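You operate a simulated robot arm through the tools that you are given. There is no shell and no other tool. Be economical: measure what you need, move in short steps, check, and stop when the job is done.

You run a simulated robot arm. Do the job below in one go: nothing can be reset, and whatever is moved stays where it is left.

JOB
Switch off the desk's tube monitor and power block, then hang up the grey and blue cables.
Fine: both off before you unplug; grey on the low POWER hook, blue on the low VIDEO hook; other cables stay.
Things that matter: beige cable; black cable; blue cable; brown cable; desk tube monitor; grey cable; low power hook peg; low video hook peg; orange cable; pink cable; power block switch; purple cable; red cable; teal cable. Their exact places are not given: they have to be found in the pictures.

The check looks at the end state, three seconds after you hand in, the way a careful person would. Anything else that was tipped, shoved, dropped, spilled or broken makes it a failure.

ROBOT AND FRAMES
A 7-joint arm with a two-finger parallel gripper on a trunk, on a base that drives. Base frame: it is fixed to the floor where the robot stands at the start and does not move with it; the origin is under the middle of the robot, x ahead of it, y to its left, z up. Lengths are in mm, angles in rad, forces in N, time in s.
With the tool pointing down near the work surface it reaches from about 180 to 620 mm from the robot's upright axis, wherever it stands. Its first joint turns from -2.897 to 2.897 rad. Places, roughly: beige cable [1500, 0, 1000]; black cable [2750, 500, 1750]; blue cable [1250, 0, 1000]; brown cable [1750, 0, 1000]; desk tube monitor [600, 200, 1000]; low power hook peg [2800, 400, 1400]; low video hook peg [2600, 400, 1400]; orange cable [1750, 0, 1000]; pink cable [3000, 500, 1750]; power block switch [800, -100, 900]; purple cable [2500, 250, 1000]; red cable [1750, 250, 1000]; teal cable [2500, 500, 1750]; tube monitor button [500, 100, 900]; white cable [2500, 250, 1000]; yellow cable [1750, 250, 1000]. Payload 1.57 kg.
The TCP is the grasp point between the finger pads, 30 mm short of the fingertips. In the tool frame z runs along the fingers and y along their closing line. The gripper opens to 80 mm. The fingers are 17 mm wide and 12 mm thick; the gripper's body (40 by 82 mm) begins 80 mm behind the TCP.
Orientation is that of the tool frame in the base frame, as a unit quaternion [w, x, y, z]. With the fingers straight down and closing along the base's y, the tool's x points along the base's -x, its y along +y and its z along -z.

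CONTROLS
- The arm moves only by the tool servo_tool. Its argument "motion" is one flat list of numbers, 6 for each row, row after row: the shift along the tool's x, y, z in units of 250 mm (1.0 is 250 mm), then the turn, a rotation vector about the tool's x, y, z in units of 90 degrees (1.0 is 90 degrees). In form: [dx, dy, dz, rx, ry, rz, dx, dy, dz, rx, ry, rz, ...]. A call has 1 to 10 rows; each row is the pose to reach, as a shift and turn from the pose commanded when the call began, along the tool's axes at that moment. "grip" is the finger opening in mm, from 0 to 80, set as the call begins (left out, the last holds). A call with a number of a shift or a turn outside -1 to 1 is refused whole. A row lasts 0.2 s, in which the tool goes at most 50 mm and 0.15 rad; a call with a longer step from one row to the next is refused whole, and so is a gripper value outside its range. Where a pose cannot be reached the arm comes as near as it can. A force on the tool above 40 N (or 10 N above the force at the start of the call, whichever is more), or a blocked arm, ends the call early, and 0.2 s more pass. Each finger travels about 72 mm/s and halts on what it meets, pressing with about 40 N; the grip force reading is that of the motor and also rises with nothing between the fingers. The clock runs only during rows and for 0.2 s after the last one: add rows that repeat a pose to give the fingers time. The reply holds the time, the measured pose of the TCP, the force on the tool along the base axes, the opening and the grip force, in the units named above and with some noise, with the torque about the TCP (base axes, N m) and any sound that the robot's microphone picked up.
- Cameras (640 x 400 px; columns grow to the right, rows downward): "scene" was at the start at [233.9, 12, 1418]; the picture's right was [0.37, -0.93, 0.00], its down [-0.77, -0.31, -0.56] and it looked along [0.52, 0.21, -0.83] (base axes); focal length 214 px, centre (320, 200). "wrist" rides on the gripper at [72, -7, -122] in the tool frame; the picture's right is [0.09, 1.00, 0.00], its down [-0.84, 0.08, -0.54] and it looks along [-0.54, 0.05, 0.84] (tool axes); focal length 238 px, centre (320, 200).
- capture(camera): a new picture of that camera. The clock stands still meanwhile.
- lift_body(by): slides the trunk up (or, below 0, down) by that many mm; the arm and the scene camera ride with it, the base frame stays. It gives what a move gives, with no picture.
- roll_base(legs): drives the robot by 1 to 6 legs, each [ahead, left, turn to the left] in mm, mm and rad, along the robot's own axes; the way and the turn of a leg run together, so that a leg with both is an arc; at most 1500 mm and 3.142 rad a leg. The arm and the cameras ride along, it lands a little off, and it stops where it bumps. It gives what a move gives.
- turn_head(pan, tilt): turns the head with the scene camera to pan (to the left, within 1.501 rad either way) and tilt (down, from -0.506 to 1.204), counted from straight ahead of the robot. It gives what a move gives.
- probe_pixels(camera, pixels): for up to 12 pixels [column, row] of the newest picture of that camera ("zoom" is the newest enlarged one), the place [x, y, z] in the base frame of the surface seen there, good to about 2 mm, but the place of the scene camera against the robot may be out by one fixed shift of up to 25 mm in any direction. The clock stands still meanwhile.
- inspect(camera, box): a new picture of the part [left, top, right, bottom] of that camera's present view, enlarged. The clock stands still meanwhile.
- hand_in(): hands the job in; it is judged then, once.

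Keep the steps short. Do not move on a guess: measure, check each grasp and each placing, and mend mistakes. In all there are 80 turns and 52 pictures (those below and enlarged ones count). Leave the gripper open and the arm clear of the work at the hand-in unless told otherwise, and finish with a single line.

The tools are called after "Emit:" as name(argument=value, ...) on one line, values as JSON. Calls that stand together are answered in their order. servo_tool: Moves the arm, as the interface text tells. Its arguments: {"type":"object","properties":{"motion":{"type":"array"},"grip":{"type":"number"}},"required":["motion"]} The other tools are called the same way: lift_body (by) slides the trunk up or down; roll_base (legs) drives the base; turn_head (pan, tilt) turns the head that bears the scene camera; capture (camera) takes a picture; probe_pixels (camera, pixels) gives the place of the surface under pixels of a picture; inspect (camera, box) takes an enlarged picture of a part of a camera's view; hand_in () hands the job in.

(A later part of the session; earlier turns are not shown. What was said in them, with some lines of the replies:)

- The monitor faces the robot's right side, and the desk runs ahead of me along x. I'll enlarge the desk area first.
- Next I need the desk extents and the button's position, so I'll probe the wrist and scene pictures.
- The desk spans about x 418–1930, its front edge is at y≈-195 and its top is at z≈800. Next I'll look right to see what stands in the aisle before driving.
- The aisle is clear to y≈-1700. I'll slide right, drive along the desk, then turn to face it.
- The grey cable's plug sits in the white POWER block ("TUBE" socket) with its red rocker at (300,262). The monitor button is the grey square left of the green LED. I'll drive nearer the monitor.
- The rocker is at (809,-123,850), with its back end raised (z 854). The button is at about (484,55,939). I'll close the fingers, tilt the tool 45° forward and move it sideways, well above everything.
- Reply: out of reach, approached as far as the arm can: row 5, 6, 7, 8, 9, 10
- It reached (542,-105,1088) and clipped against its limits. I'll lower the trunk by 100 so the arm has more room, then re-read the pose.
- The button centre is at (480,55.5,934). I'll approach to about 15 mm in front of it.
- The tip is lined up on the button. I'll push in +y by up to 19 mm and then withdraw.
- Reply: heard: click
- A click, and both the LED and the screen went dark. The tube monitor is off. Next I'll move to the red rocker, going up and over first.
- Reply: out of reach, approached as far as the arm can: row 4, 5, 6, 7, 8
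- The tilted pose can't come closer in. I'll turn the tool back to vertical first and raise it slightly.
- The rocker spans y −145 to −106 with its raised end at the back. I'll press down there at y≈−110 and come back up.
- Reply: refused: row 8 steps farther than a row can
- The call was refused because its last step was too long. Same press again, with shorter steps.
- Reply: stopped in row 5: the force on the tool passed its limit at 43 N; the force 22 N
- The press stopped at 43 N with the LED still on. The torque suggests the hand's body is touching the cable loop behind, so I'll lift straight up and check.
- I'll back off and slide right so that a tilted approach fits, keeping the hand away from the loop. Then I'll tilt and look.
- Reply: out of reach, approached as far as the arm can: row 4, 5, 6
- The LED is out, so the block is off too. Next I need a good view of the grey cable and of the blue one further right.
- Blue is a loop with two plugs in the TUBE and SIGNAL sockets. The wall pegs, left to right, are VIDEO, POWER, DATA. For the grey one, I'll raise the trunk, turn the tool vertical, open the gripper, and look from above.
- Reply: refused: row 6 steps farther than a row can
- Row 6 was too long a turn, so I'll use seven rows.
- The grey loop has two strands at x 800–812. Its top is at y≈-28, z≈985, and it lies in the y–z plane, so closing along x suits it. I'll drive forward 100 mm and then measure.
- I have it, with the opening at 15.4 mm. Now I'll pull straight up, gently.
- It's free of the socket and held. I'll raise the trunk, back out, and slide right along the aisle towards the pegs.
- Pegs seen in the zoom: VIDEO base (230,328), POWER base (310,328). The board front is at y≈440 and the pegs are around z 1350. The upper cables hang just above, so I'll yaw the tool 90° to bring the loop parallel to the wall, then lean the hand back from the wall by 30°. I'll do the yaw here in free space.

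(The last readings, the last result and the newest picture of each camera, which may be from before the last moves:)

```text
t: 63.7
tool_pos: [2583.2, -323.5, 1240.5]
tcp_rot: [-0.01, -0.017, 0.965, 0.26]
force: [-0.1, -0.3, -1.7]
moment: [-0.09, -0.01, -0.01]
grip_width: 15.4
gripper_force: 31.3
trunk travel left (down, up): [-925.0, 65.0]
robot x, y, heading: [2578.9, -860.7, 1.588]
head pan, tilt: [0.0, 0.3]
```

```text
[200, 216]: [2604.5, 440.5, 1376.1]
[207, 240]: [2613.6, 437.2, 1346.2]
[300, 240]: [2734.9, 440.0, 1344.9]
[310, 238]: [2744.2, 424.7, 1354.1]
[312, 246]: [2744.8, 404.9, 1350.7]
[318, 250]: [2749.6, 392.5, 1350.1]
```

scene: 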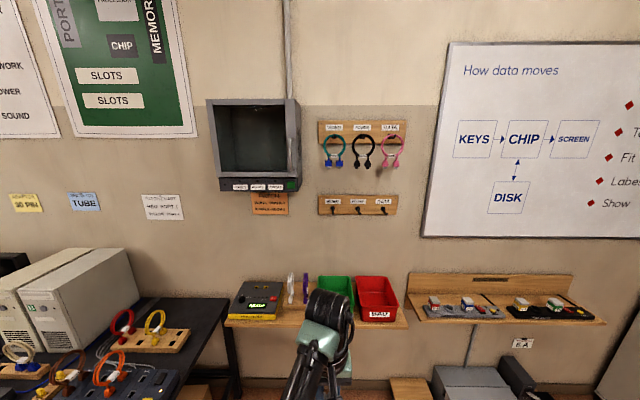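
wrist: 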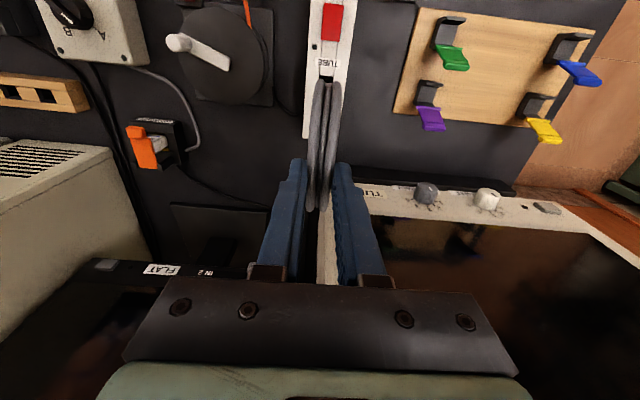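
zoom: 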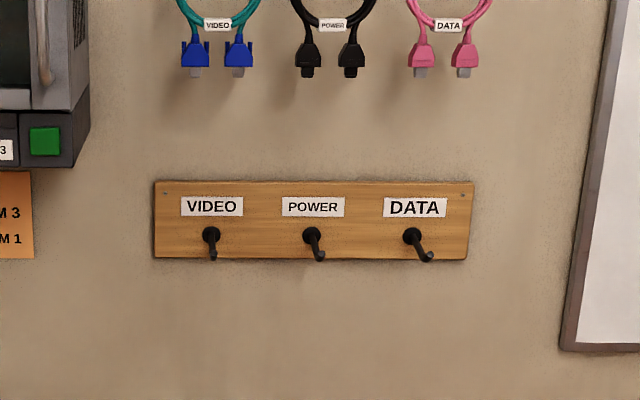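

Emit:
probe_pixels(camera="zoom", pixels=[[213, 245], [213, 252], [213, 257], [212, 235], [319, 254], [320, 258], [317, 258], [323, 256], [429, 256], [430, 260], [195, 75], [238, 75]])

```text
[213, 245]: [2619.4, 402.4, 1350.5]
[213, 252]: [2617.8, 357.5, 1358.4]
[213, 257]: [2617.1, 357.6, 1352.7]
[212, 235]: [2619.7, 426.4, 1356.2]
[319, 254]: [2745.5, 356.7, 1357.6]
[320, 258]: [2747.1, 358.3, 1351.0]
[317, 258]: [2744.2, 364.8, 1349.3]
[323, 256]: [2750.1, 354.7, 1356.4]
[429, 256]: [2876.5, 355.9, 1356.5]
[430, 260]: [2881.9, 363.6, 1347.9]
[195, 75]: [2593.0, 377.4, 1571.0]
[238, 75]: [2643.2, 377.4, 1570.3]
```

By the scene camera, the POWER peg is at x≈2747 and runs from y 440 to 355 at z≈1357. The VIDEO peg is at x≈2619. I'll raise the trunk fully, move in near the POWER peg, and check with the wrist camera, which has no shift.

Emit:
lift_body(by=65)

Emit:
roll_base(legs=[[0, -168, -0.01], [550, 0, 0]])

Emit:
capture(camera="wrist")

```text
t: 64.7
tool_pos: [2582.3, -323.0, 1305.9]
tcp_rot: [-0.009, -0.016, 0.966, 0.258]
force: [-0.2, 0.0, -1.5]
moment: [-0.13, 0.0, 0.03]
grip_width: 15.5
gripper_force: 31.0
trunk travel left (down, up): [-990.0, 0.0]
robot x, y, heading: [2574.1, -860.1, 1.588]
head pan, tilt: [0.0, 0.3]
```

```text
t: 68.9
tool_pos: [2752.0, 219.7, 1305.3]
tcp_rot: [-0.007, -0.011, 0.966, 0.26]
force: [-0.1, -0.4, -1.1]
moment: [-0.09, -0.01, -0.01]
grip_width: 15.4
gripper_force: 30.8
trunk travel left (down, up): [-990.0, 0.0]
robot x, y, heading: [2737.6, -321.4, 1.574]
head pan, tilt: [0.0, 0.3]
```

```text
15 pictures are left
```

wrist: 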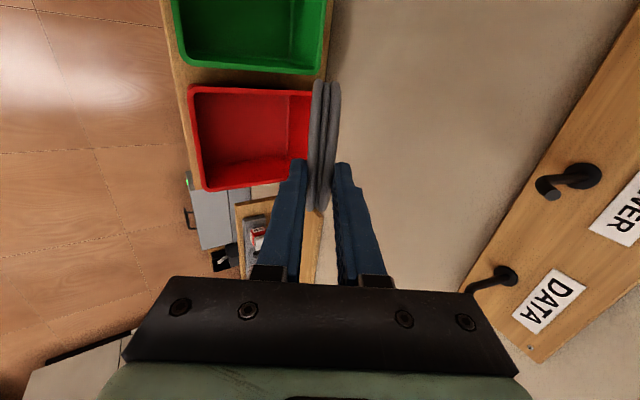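

Emit:
probe_pixels(camera="wrist", pixels=[[549, 194], [542, 185], [560, 180], [575, 177], [590, 175], [545, 178], [475, 288], [328, 85], [322, 110], [322, 150], [318, 205], [322, 180]])

```text
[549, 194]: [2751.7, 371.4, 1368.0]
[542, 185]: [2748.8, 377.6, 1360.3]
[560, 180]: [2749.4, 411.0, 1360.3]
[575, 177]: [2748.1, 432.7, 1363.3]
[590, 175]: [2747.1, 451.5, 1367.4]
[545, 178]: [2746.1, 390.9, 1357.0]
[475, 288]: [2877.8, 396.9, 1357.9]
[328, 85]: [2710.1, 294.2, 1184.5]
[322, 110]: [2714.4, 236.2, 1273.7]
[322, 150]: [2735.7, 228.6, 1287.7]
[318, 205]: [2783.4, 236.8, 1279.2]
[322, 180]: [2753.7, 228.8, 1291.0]
```

By the wrist camera, the POWER peg is at x≈2749, with its tip at y≈370 (end rising to z≈1370) and its shaft at z≈1358. The loop's hole spans roughly 24–109 mm below the TCP along the tool. I'll raise the tool to TCP z≈1414.

Emit:
servo_tool(motion=[0.004, 0.07, -0.12, 0, 0, 0, 0.008, 0.14, -0.24, 0, 0, 0, 0.008, 0.218, -0.378, 0, 0, 0, 0.008, 0.218, -0.378, 0, 0, 0])

```text
t: 69.9
tool_pos: [2752.1, 220.5, 1413.1]
tcp_rot: [-0.006, -0.011, 0.966, 0.259]
force: [0.7, -0.3, -2.1]
moment: [-0.06, -0.02, 0.02]
grip_width: 15.7
gripper_force: 30.7
trunk travel left (down, up): [-990.0, 0.0]
robot x, y, heading: [2739.9, -323.5, 1.578]
head pan, tilt: [0.0, 0.3]
```

Reachable. I'll drive ahead 105 mm, so the loop stops just short of the peg tip, then check the alignment.

Emit:
roll_base(legs=[[105, 0, 0]])

Emit:
capture(camera="wrist")

```text
t: 71.1
tool_pos: [2752.2, 324.4, 1413.6]
tcp_rot: [-0.008, -0.011, 0.966, 0.26]
force: [1.0, 0.2, -2.7]
moment: [-0.08, -0.01, 0.01]
grip_width: 15.6
gripper_force: 31.2
trunk travel left (down, up): [-990.0, 0.0]
robot x, y, heading: [2743.4, -220.1, 1.577]
head pan, tilt: [0.0, 0.3]
```

```text
14 pictures are left
```

wrist: 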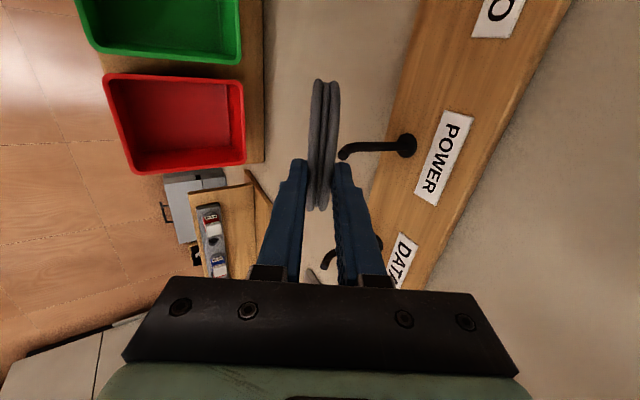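

Emit:
probe_pixels(camera="wrist", pixels=[[344, 153], [342, 150], [355, 148], [380, 146], [322, 120], [322, 145], [322, 190], [330, 83]])

```text
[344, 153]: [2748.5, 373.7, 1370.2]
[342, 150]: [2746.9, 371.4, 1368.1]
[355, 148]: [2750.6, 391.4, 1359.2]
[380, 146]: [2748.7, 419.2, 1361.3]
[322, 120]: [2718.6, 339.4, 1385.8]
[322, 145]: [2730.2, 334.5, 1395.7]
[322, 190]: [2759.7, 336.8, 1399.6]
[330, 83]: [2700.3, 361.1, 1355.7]
```

The peg tip (343,152) is centred in the loop. I'll raise 4 mm and advance 72 mm towards the wall so the peg threads through.

Emit:
servo_tool(motion=[0, 0.008, -0.014, 0, 0, 0, 0, 0.05, 0.012, 0, 0, 0, 0, 0.1, 0.04, 0, 0, 0, 0, 0.15, 0.07, 0, 0, 0, 0, 0.2, 0.098, 0, 0, 0, 0, 0.258, 0.13, 0, 0, 0, 0, 0.258, 0.13, 0, 0, 0])

Emit:
capture(camera="wrist")

```text
t: 72.7
tool_pos: [2748.9, 399.8, 1416.5]
tcp_rot: [-0.008, -0.012, 0.966, 0.26]
force: [-0.2, 0.0, -1.7]
moment: [-0.23, 0.05, -0.02]
grip_width: 15.5
gripper_force: 31.2
trunk travel left (down, up): [-990.0, 0.0]
robot x, y, heading: [2740.7, -217.4, 1.581]
head pan, tilt: [0.0, 0.3]
```

```text
13 pictures are left
```

wrist: 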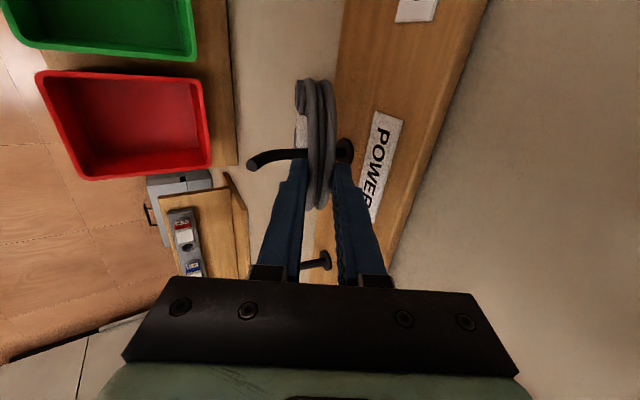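

The peg is through the loop. I'll open to only 32 mm so the fingers stay clear of the board, let it settle, then look.

Emit:
servo_tool(motion=[0, 0, 0, 0, 0, 0, 0, 0, 0, 0, 0, 0, 0, 0, 0, 0, 0, 0, 0, 0, 0, 0, 0, 0, 0, 0, 0, 0, 0, 0], grip=32)

Emit:
capture(camera="wrist")

```text
t: 73.9
tool_pos: [2749.6, 398.2, 1416.1]
tcp_rot: [-0.008, -0.012, 0.966, 0.26]
force: [0.2, -0.4, 0.1]
moment: [-0.02, 0.01, 0.0]
grip_width: 32.0
gripper_force: 0.0
trunk travel left (down, up): [-990.0, 0.0]
robot x, y, heading: [2743.2, -214.7, 1.576]
head pan, tilt: [0.0, 0.3]
```

```text
12 pictures are left
```

wrist: 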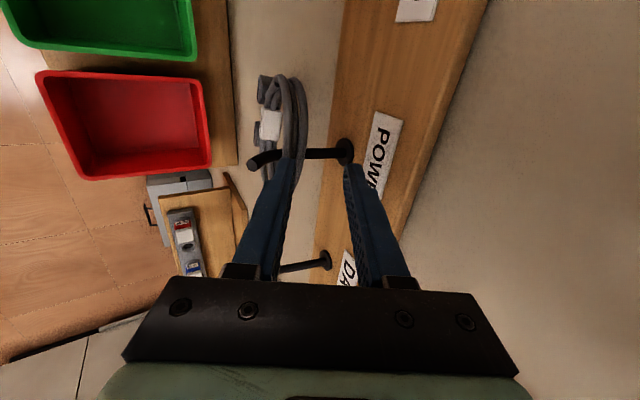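

The grey cable hangs on the POWER peg. I'll withdraw up and back along the tool axis.

Emit:
servo_tool(motion=[0, 0, -0.08, 0, 0, 0, 0, 0, -0.2, 0, 0, 0, 0, 0, -0.35, 0, 0, 0, 0, 0, -0.5, 0, 0, 0])

Emit:
roll_base(legs=[[-640, 0, 0]])

Emit:
inspect(camera="scene", box=[240, 110, 400, 270])

```text
t: 74.9
tool_pos: [2749.0, 332.0, 1524.6]
tcp_rot: [-0.009, -0.012, 0.966, 0.259]
force: [-0.8, -0.4, 0.0]
moment: [0.0, 0.01, 0.01]
grip_width: 31.8
gripper_force: 0.0
trunk travel left (down, up): [-990.0, 0.0]
robot x, y, heading: [2742.0, -215.4, 1.578]
head pan, tilt: [0.0, 0.3]
```

```text
t: 78.5
tool_pos: [2753.2, -310.3, 1524.8]
tcp_rot: [-0.009, -0.017, 0.966, 0.259]
force: [-0.1, 0.2, 1.2]
moment: [0.02, 0.01, 0.0]
grip_width: 31.9
gripper_force: 0.1
trunk travel left (down, up): [-990.0, 0.0]
robot x, y, heading: [2748.1, -861.2, 1.591]
head pan, tilt: [0.0, 0.3]
```

```text
2.50 times, centred on (320, 190) of scene
```

zoom: 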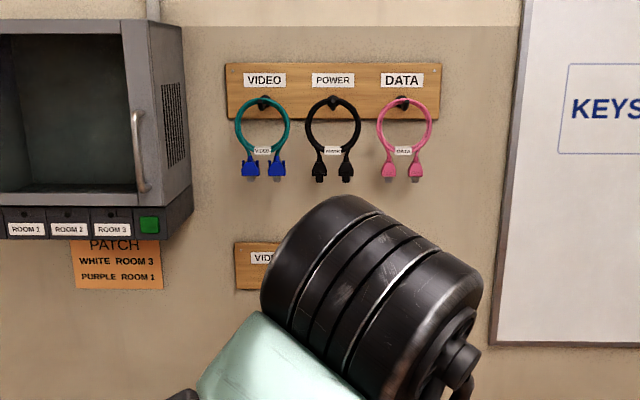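

The upper cables are undisturbed. I'll probe the console's edge for later, straighten the tool to vertical, and drive back along to the blue cable.

Emit:
probe_pixels(camera="zoom", pixels=[[192, 200], [190, 100], [150, 232], [20, 235]])

Emit:
servo_tool(motion=[0, 0, 0, 0.08, 0, 0, 0, 0, 0, 0.16, 0, 0, 0, 0, 0, 0.24, 0, 0, 0, 0, 0, 0.333, 0, 0])

Emit:
roll_base(legs=[[0, 1440, -0.015]])

Emit:
lift_body(by=-360)

Emit:
turn_head(pan=0.2, tilt=0.7)

Emit:
capture(camera="scene")

```text
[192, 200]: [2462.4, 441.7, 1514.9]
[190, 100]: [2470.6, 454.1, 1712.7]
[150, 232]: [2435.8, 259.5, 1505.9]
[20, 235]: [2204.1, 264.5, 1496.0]
```

```text
t: 79.5
tool_pos: [2753.3, -310.6, 1525.0]
tcp_rot: [-0.004, -0.019, 1.0, -0.001]
force: [-0.8, -0.3, 0.7]
moment: [-0.01, 0.01, 0.03]
grip_width: 31.7
gripper_force: 0.1
trunk travel left (down, up): [-990.0, 0.0]
robot x, y, heading: [2748.7, -858.9, 1.589]
head pan, tilt: [0.0, 0.3]
```

```text
t: 86.6
tool_pos: [1341.3, -319.7, 1525.3]
tcp_rot: [-0.005, -0.006, 1.0, 0.001]
force: [-0.2, -0.2, 0.0]
moment: [0.03, 0.01, 0.02]
grip_width: 31.7
gripper_force: 0.0
trunk travel left (down, up): [-990.0, 0.0]
robot x, y, heading: [1328.5, -869.4, 1.561]
head pan, tilt: [0.0, 0.3]
```

```text
t: 90.1
tool_pos: [1341.0, -320.3, 1167.0]
tcp_rot: [-0.004, -0.006, 1.0, 0.0]
force: [0.4, -0.3, 0.6]
moment: [-0.04, 0.04, 0.01]
grip_width: 32.3
gripper_force: 0.1
trunk travel left (down, up): [-630.0, 360.0]
robot x, y, heading: [1324.6, -866.7, 1.563]
head pan, tilt: [0.0, 0.3]
```

```text
t: 90.9
tool_pos: [1341.7, -320.3, 1165.4]
tcp_rot: [-0.004, -0.006, 1.0, 0.001]
force: [1.1, -0.3, 0.1]
moment: [0.0, 0.01, 0.01]
grip_width: 32.1
gripper_force: 0.1
trunk travel left (down, up): [-630.0, 360.0]
robot x, y, heading: [1324.9, -868.6, 1.563]
head pan, tilt: [0.201, 0.7]
```

```text
10 pictures are left
```

scene: 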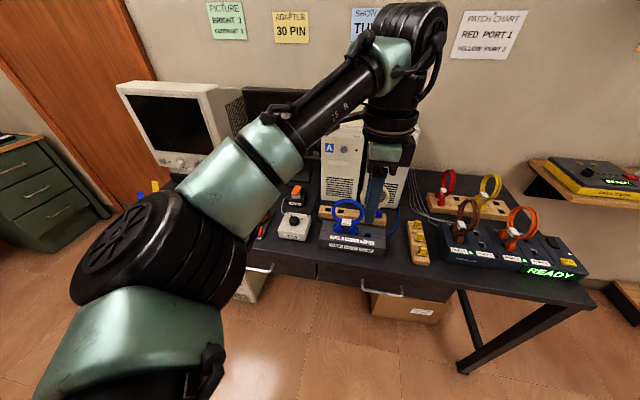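

Emit:
probe_pixels(camera="scene", pixels=[[348, 199], [334, 214], [363, 212], [347, 200], [340, 228], [352, 230], [347, 221], [340, 240], [356, 198], [338, 203]])

```text
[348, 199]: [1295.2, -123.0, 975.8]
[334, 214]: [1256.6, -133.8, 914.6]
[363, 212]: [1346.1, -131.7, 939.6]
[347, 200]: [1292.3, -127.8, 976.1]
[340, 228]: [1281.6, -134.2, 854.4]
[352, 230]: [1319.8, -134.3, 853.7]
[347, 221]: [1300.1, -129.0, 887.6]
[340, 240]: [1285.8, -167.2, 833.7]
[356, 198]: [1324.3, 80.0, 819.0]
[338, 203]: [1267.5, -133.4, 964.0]
```

The blue loop lies in the x–z plane with its top near x≈1300, z≈976 by the scene camera. I'll move closer and measure with the wrist camera.

Emit:
roll_base(legs=[[190, 40, 0]])

Emit:
servo_tool(motion=[0, 0, 0.1, 0, 0, 0, 0, 0, 0.2, 0, 0, 0], grip=50)

Emit:
capture(camera="wrist")

```text
t: 92.5
tool_pos: [1301.0, -130.6, 1165.8]
tcp_rot: [-0.004, -0.008, 1.0, 0.001]
force: [0.1, -0.7, -1.4]
moment: [-0.02, -0.02, -0.01]
grip_width: 32.0
gripper_force: 0.1
trunk travel left (down, up): [-630.0, 360.0]
robot x, y, heading: [1287.4, -683.2, 1.566]
head pan, tilt: [0.201, 0.7]
```

```text
t: 93.1
tool_pos: [1300.3, -132.1, 1114.4]
tcp_rot: [-0.006, -0.008, 1.0, 0.001]
force: [0.5, 0.4, -0.2]
moment: [-0.01, 0.01, 0.02]
grip_width: 49.8
gripper_force: 0.0
trunk travel left (down, up): [-630.0, 360.0]
robot x, y, heading: [1283.0, -679.5, 1.564]
head pan, tilt: [0.201, 0.7]
```

```text
9 pictures are left
```

wrist: 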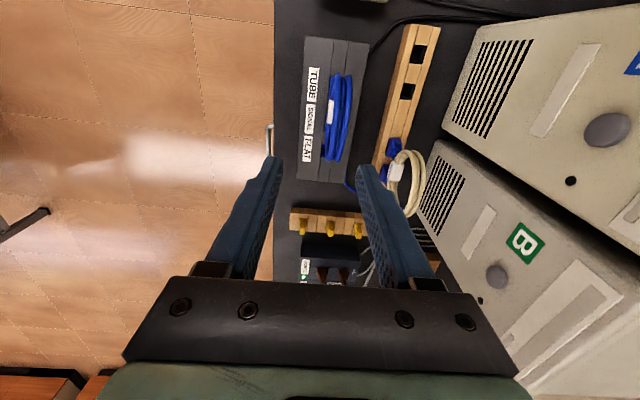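

Emit:
probe_pixels(camera="wrist", pixels=[[335, 95], [346, 95], [332, 115], [345, 115], [331, 130], [344, 130], [330, 150], [342, 150], [333, 78], [400, 170], [413, 180]])

Emit:
inspect(camera="wrist", box=[280, 50, 420, 220])

```text
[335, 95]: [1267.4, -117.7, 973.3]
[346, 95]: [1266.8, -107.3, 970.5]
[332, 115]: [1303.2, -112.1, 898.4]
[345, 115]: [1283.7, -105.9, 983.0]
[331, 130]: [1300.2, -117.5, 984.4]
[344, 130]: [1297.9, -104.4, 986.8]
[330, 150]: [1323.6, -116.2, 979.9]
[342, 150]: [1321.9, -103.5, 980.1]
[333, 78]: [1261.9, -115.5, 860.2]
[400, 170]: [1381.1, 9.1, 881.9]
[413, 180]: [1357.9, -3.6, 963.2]
```

```text
2.35 times, centred on (350, 135) of wrist
```

zoom: 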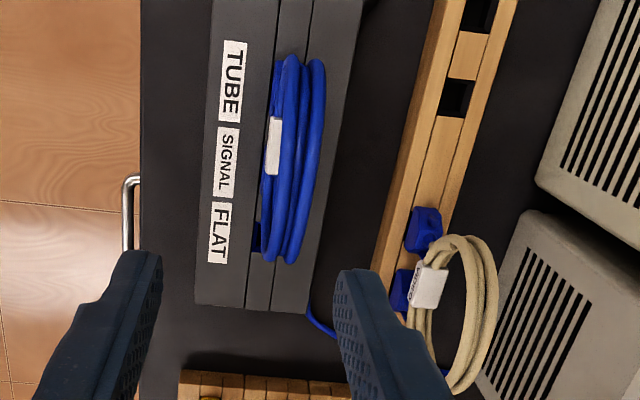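

The blue loop's centre is at y≈-111, its top at x≈1297, z≈987. I'll lower over it, grip, and pull up gently.

Emit:
servo_tool(motion=[0.012, 0.084, 0.1, 0, 0, 0, 0.012, 0.084, 0.28, 0, 0, 0, 0.012, 0.084, 0.45, 0, 0, 0, 0.012, 0.084, 0.45, 0, 0, 0])

Emit:
servo_tool(motion=[0, 0, 0, 0, 0, 0, 0, 0, 0, 0, 0, 0, 0, 0, 0, 0, 0, 0, 0, 0, 0, 0, 0, 0, 0, 0, 0, 0, 0, 0], grip=0)

Emit:
capture(camera="wrist")

```text
t: 94.1
tool_pos: [1296.8, -109.1, 1003.3]
tcp_rot: [-0.004, -0.007, 1.0, 0.001]
force: [-1.5, -0.7, -0.2]
moment: [-0.02, -0.04, -0.02]
grip_width: 50.0
gripper_force: 0.0
trunk travel left (down, up): [-630.0, 360.0]
robot x, y, heading: [1285.7, -676.9, 1.573]
head pan, tilt: [0.201, 0.7]
```

```text
t: 95.3
tool_pos: [1296.6, -109.5, 1004.1]
tcp_rot: [-0.005, -0.008, 1.0, 0.001]
force: [-0.6, 0.4, -0.2]
moment: [0.0, -0.02, 0.03]
grip_width: 15.5
gripper_force: 31.5
trunk travel left (down, up): [-630.0, 360.0]
robot x, y, heading: [1282.2, -682.6, 1.567]
head pan, tilt: [0.201, 0.7]
```

```text
7 pictures are left
```

wrist: 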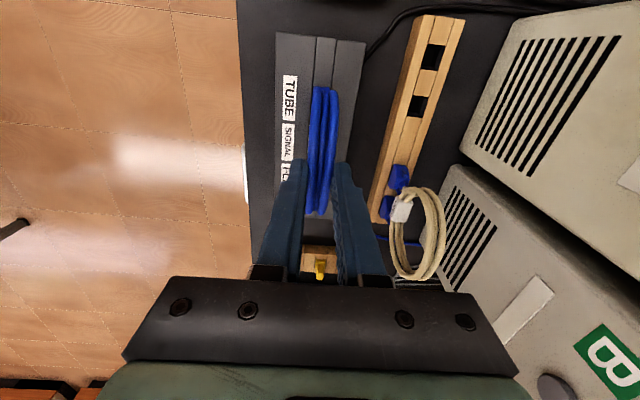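

Gripped, opening 15.5 mm. Now the upward pull.

Emit:
servo_tool(motion=[0, 0, -0.02, 0, 0, 0, 0, 0, -0.04, 0, 0, 0, 0, 0, -0.06, 0, 0, 0, 0, 0, -0.1, 0, 0, 0, 0, 0, -0.16, 0, 0, 0, 0, 0, -0.26, 0, 0, 0, 0, 0, -0.4, 0, 0, 0, 0, 0, -0.5, 0, 0, 0])

Emit:
lift_body(by=360)

```text
t: 97.1
tool_pos: [1296.4, -110.7, 1130.2]
tcp_rot: [-0.004, -0.008, 1.0, 0.0]
force: [0.6, -0.7, -2.2]
moment: [0.01, 0.02, 0.0]
grip_width: 15.5
gripper_force: 31.2
trunk travel left (down, up): [-630.0, 360.0]
robot x, y, heading: [1285.3, -682.5, 1.569]
head pan, tilt: [0.201, 0.7]
```

```text
t: 100.6
tool_pos: [1295.4, -108.8, 1489.5]
tcp_rot: [-0.004, -0.008, 1.0, 0.001]
force: [-0.4, -1.5, -1.6]
moment: [-0.01, 0.02, -0.01]
grip_width: 15.1
gripper_force: 31.7
trunk travel left (down, up): [-990.0, 0.0]
robot x, y, heading: [1285.2, -680.2, 1.569]
head pan, tilt: [0.201, 0.7]
```

Unplugged and held (2 N of weight). I'll tilt the tool back 30°, back out, and drive to the VIDEO peg.

Emit:
roll_base(legs=[[-200, 0, 0], [0, -1326, 0]])

Emit:
servo_tool(motion=[0, 0, 0, -0.067, 0, 0, 0, 0, 0, -0.134, 0, 0, 0, 0, 0, -0.2, 0, 0, 0, 0, 0, -0.267, 0, 0, 0, 0, 0, -0.333, 0, 0])

```text
t: 108.4
tool_pos: [2605.8, -308.0, 1490.4]
tcp_rot: [-0.004, -0.009, 1.0, 0.001]
force: [0.2, -0.4, -2.3]
moment: [-0.02, -0.02, 0.01]
grip_width: 15.2
gripper_force: 31.4
trunk travel left (down, up): [-990.0, 0.0]
robot x, y, heading: [2600.7, -876.8, 1.572]
head pan, tilt: [0.201, 0.7]
```

```text
t: 109.6
tool_pos: [2605.6, -308.6, 1490.8]
tcp_rot: [-0.006, -0.008, 0.965, 0.261]
force: [0.0, 0.2, -1.9]
moment: [-0.06, 0.02, 0.02]
grip_width: 15.4
gripper_force: 31.5
trunk travel left (down, up): [-990.0, 0.0]
robot x, y, heading: [2598.4, -881.3, 1.573]
head pan, tilt: [0.201, 0.7]
```

Emit:
roll_base(legs=[[560, -15, 0]])

Emit:
servo_tool(motion=[0, -0.075, 0.13, 0, 0, 0, 0, -0.15, 0.26, 0, 0, 0, 0, -0.15, 0.26, 0, 0, 0])

Emit:
capture(camera="wrist")

```text
t: 112.8
tool_pos: [2617.3, 245.6, 1489.8]
tcp_rot: [-0.008, -0.01, 0.966, 0.26]
force: [-0.4, -0.3, -2.2]
moment: [-0.07, 0.02, 0.0]
grip_width: 15.3
gripper_force: 31.1
trunk travel left (down, up): [-990.0, 0.0]
robot x, y, heading: [2613.3, -324.9, 1.576]
head pan, tilt: [0.201, 0.7]
```

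```text
t: 113.6
tool_pos: [2614.4, 244.3, 1414.5]
tcp_rot: [-0.007, -0.01, 0.966, 0.259]
force: [0.6, 0.5, -1.3]
moment: [-0.03, -0.02, -0.06]
grip_width: 15.4
gripper_force: 31.4
trunk travel left (down, up): [-990.0, 0.0]
robot x, y, heading: [2611.1, -327.5, 1.575]
head pan, tilt: [0.201, 0.7]
```

```text
6 pictures are left
```

wrist: 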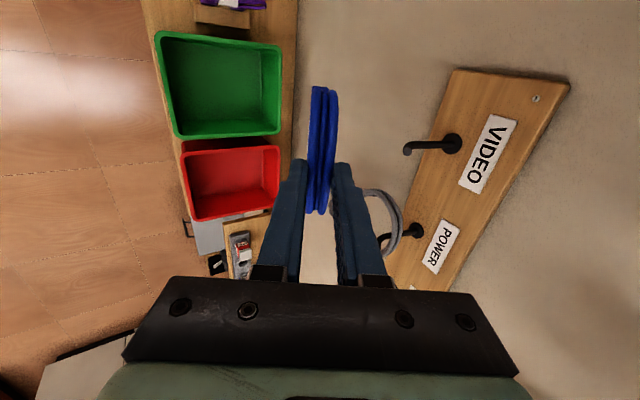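

The grey loop hangs well on POWER (about (385,220)). I'll probe the VIDEO peg and the blue loop.

Emit:
probe_pixels(camera="wrist", pixels=[[406, 152], [408, 147], [420, 146], [440, 144], [321, 130], [323, 165], [330, 92], [320, 205], [400, 220], [372, 192], [383, 243]])

```text
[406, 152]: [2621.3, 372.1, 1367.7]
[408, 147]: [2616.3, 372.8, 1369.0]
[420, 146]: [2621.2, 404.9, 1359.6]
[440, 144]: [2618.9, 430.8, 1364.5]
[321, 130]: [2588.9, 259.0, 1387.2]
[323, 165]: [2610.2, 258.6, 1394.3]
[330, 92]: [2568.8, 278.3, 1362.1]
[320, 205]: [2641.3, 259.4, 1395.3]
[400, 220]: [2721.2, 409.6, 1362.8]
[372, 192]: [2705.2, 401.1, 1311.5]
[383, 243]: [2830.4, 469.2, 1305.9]
```

The VIDEO peg is at x≈2620, tip at y≈371. I'll shift 5 mm right and up 3 mm, then drive nearer.

Emit:
servo_tool(motion=[-0.022, 0.006, -0.01, 0, 0, 0, -0.022, 0.006, -0.01, 0, 0, 0])

Emit:
roll_base(legs=[[85, 0, 0]])

```text
t: 114.2
tool_pos: [2622.8, 243.1, 1418.0]
tcp_rot: [-0.008, -0.01, 0.966, 0.259]
force: [-0.1, -0.3, -1.4]
moment: [-0.05, 0.02, 0.0]
grip_width: 15.5
gripper_force: 31.3
trunk travel left (down, up): [-990.0, 0.0]
robot x, y, heading: [2613.9, -322.4, 1.574]
head pan, tilt: [0.201, 0.7]
```

```text
t: 115.2
tool_pos: [2622.3, 326.1, 1417.7]
tcp_rot: [-0.007, -0.009, 0.966, 0.26]
force: [0.7, 0.0, -2.0]
moment: [-0.08, -0.04, -0.02]
grip_width: 15.1
gripper_force: 31.4
trunk travel left (down, up): [-990.0, 0.0]
robot x, y, heading: [2612.5, -239.8, 1.572]
head pan, tilt: [0.201, 0.7]
```

Emit:
servo_tool(motion=[0, 0.05, 0.029, 0, 0, 0, 0, 0.1, 0.058, 0, 0, 0, 0, 0.15, 0.087, 0, 0, 0, 0, 0.2, 0.116, 0, 0, 0, 0, 0.249, 0.144, 0, 0, 0, 0, 0.249, 0.144, 0, 0, 0])

Emit:
capture(camera="wrist")

```text
t: 116.7
tool_pos: [2620.3, 401.9, 1416.6]
tcp_rot: [-0.007, -0.009, 0.966, 0.26]
force: [0.0, -0.3, -1.5]
moment: [-0.05, -0.01, -0.03]
grip_width: 15.3
gripper_force: 30.7
trunk travel left (down, up): [-990.0, 0.0]
robot x, y, heading: [2614.9, -242.3, 1.575]
head pan, tilt: [0.201, 0.7]
```

```text
5 pictures are left
```

wrist: 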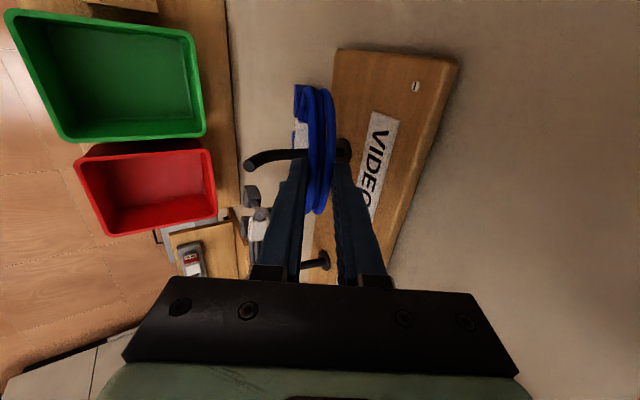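

Threaded the same way as before. Releasing to 32 mm, then withdrawing along the tool axis.

Emit:
servo_tool(motion=[0, 0, 0, 0, 0, 0, 0, 0, 0, 0, 0, 0, 0, 0, 0, 0, 0, 0, 0, 0, 0, 0, 0, 0, 0, 0, 0, 0, 0, 0], grip=32)

Emit:
capture(camera="wrist")

```text
t: 117.8
tool_pos: [2619.0, 399.3, 1417.7]
tcp_rot: [-0.007, -0.009, 0.966, 0.26]
force: [-0.9, -0.5, 0.1]
moment: [0.0, 0.02, -0.01]
grip_width: 32.0
gripper_force: 0.1
trunk travel left (down, up): [-990.0, 0.0]
robot x, y, heading: [2609.9, -242.3, 1.572]
head pan, tilt: [0.201, 0.7]
```

```text
4 pictures are left
```

wrist: 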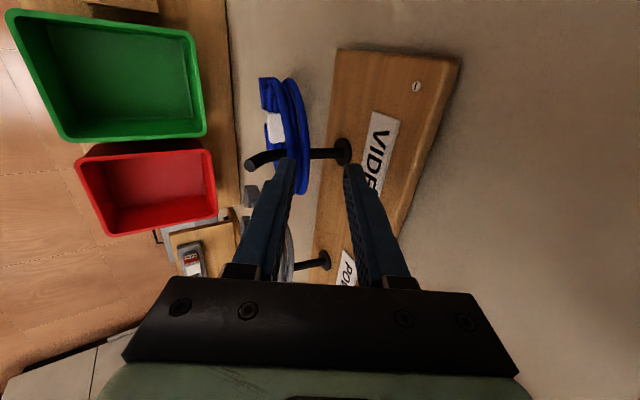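

Blue hangs on the VIDEO peg. I'll withdraw up and back, back the base away, and check both cables.

Emit:
servo_tool(motion=[0, 0, -0.08, 0, 0, 0, 0, 0, -0.2, 0, 0, 0, 0, 0, -0.35, 0, 0, 0, 0, 0, -0.5, 0, 0, 0])

Emit:
roll_base(legs=[[-640, 0, 0], [0, 350, 0]])

Emit:
turn_head(pan=-0.25, tilt=0.35)

Emit:
capture(camera="scene")

```text
t: 118.8
tool_pos: [2621.1, 335.8, 1526.2]
tcp_rot: [-0.007, -0.01, 0.966, 0.259]
force: [0.2, 0.6, -0.4]
moment: [-0.01, 0.01, -0.03]
grip_width: 32.0
gripper_force: 0.1
trunk travel left (down, up): [-990.0, 0.0]
robot x, y, heading: [2607.6, -243.8, 1.577]
head pan, tilt: [0.201, 0.7]
```

```text
t: 124.4
tool_pos: [2264.2, -321.3, 1526.0]
tcp_rot: [-0.01, -0.016, 0.966, 0.259]
force: [0.3, 0.1, -0.4]
moment: [0.0, -0.01, 0.0]
grip_width: 32.0
gripper_force: 0.0
trunk travel left (down, up): [-990.0, 0.0]
robot x, y, heading: [2261.2, -898.6, 1.585]
head pan, tilt: [0.201, 0.7]
```

```text
t: 125.3
tool_pos: [2263.5, -320.5, 1525.6]
tcp_rot: [-0.01, -0.016, 0.965, 0.261]
force: [-0.1, 0.4, 0.7]
moment: [0.03, 0.03, 0.02]
grip_width: 31.8
gripper_force: 0.1
trunk travel left (down, up): [-990.0, 0.0]
robot x, y, heading: [2262.9, -900.3, 1.585]
head pan, tilt: [-0.25, 0.351]
```

```text
3 pictures are left
```

scene: 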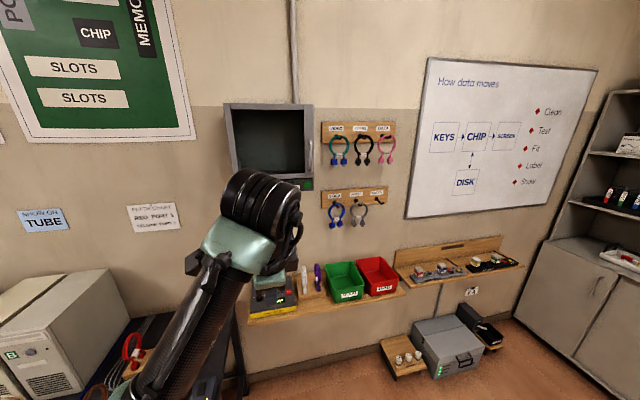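

Emit:
inspect(camera="scene", box=[300, 110, 420, 240])

Emit:
servo_tool(motion=[0, 0, 0, 0, 0, 0, 0, 0, 0, 0, 0, 0, 0, 0, 0, 0, 0, 0], grip=80)

```text
3.08 times, centred on (360, 175) of scene
```

zoom: 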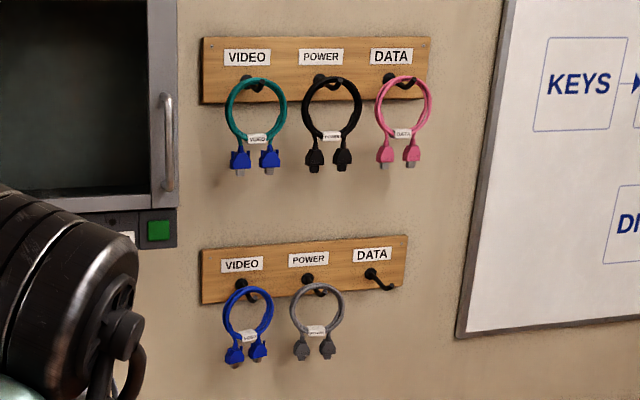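

```text
t: 126.1
tool_pos: [2263.5, -320.7, 1525.8]
tcp_rot: [-0.01, -0.015, 0.966, 0.259]
force: [-0.2, -0.1, -0.8]
moment: [0.01, 0.02, 0.01]
grip_width: 80.3
gripper_force: 0.1
trunk travel left (down, up): [-990.0, 0.0]
robot x, y, heading: [2262.1, -899.5, 1.586]
head pan, tilt: [-0.25, 0.351]
```

Both cables hang on the right hooks, the upper ones are untouched, and the gripper is open and clear. Handing in.

Emit:
hand_in()

```text
The job is handed in.
```

The tube monitor and power block were switched off before I unplugged anything; the grey cable now hangs on the low POWER hook and the blue cable on the low VIDEO hook.
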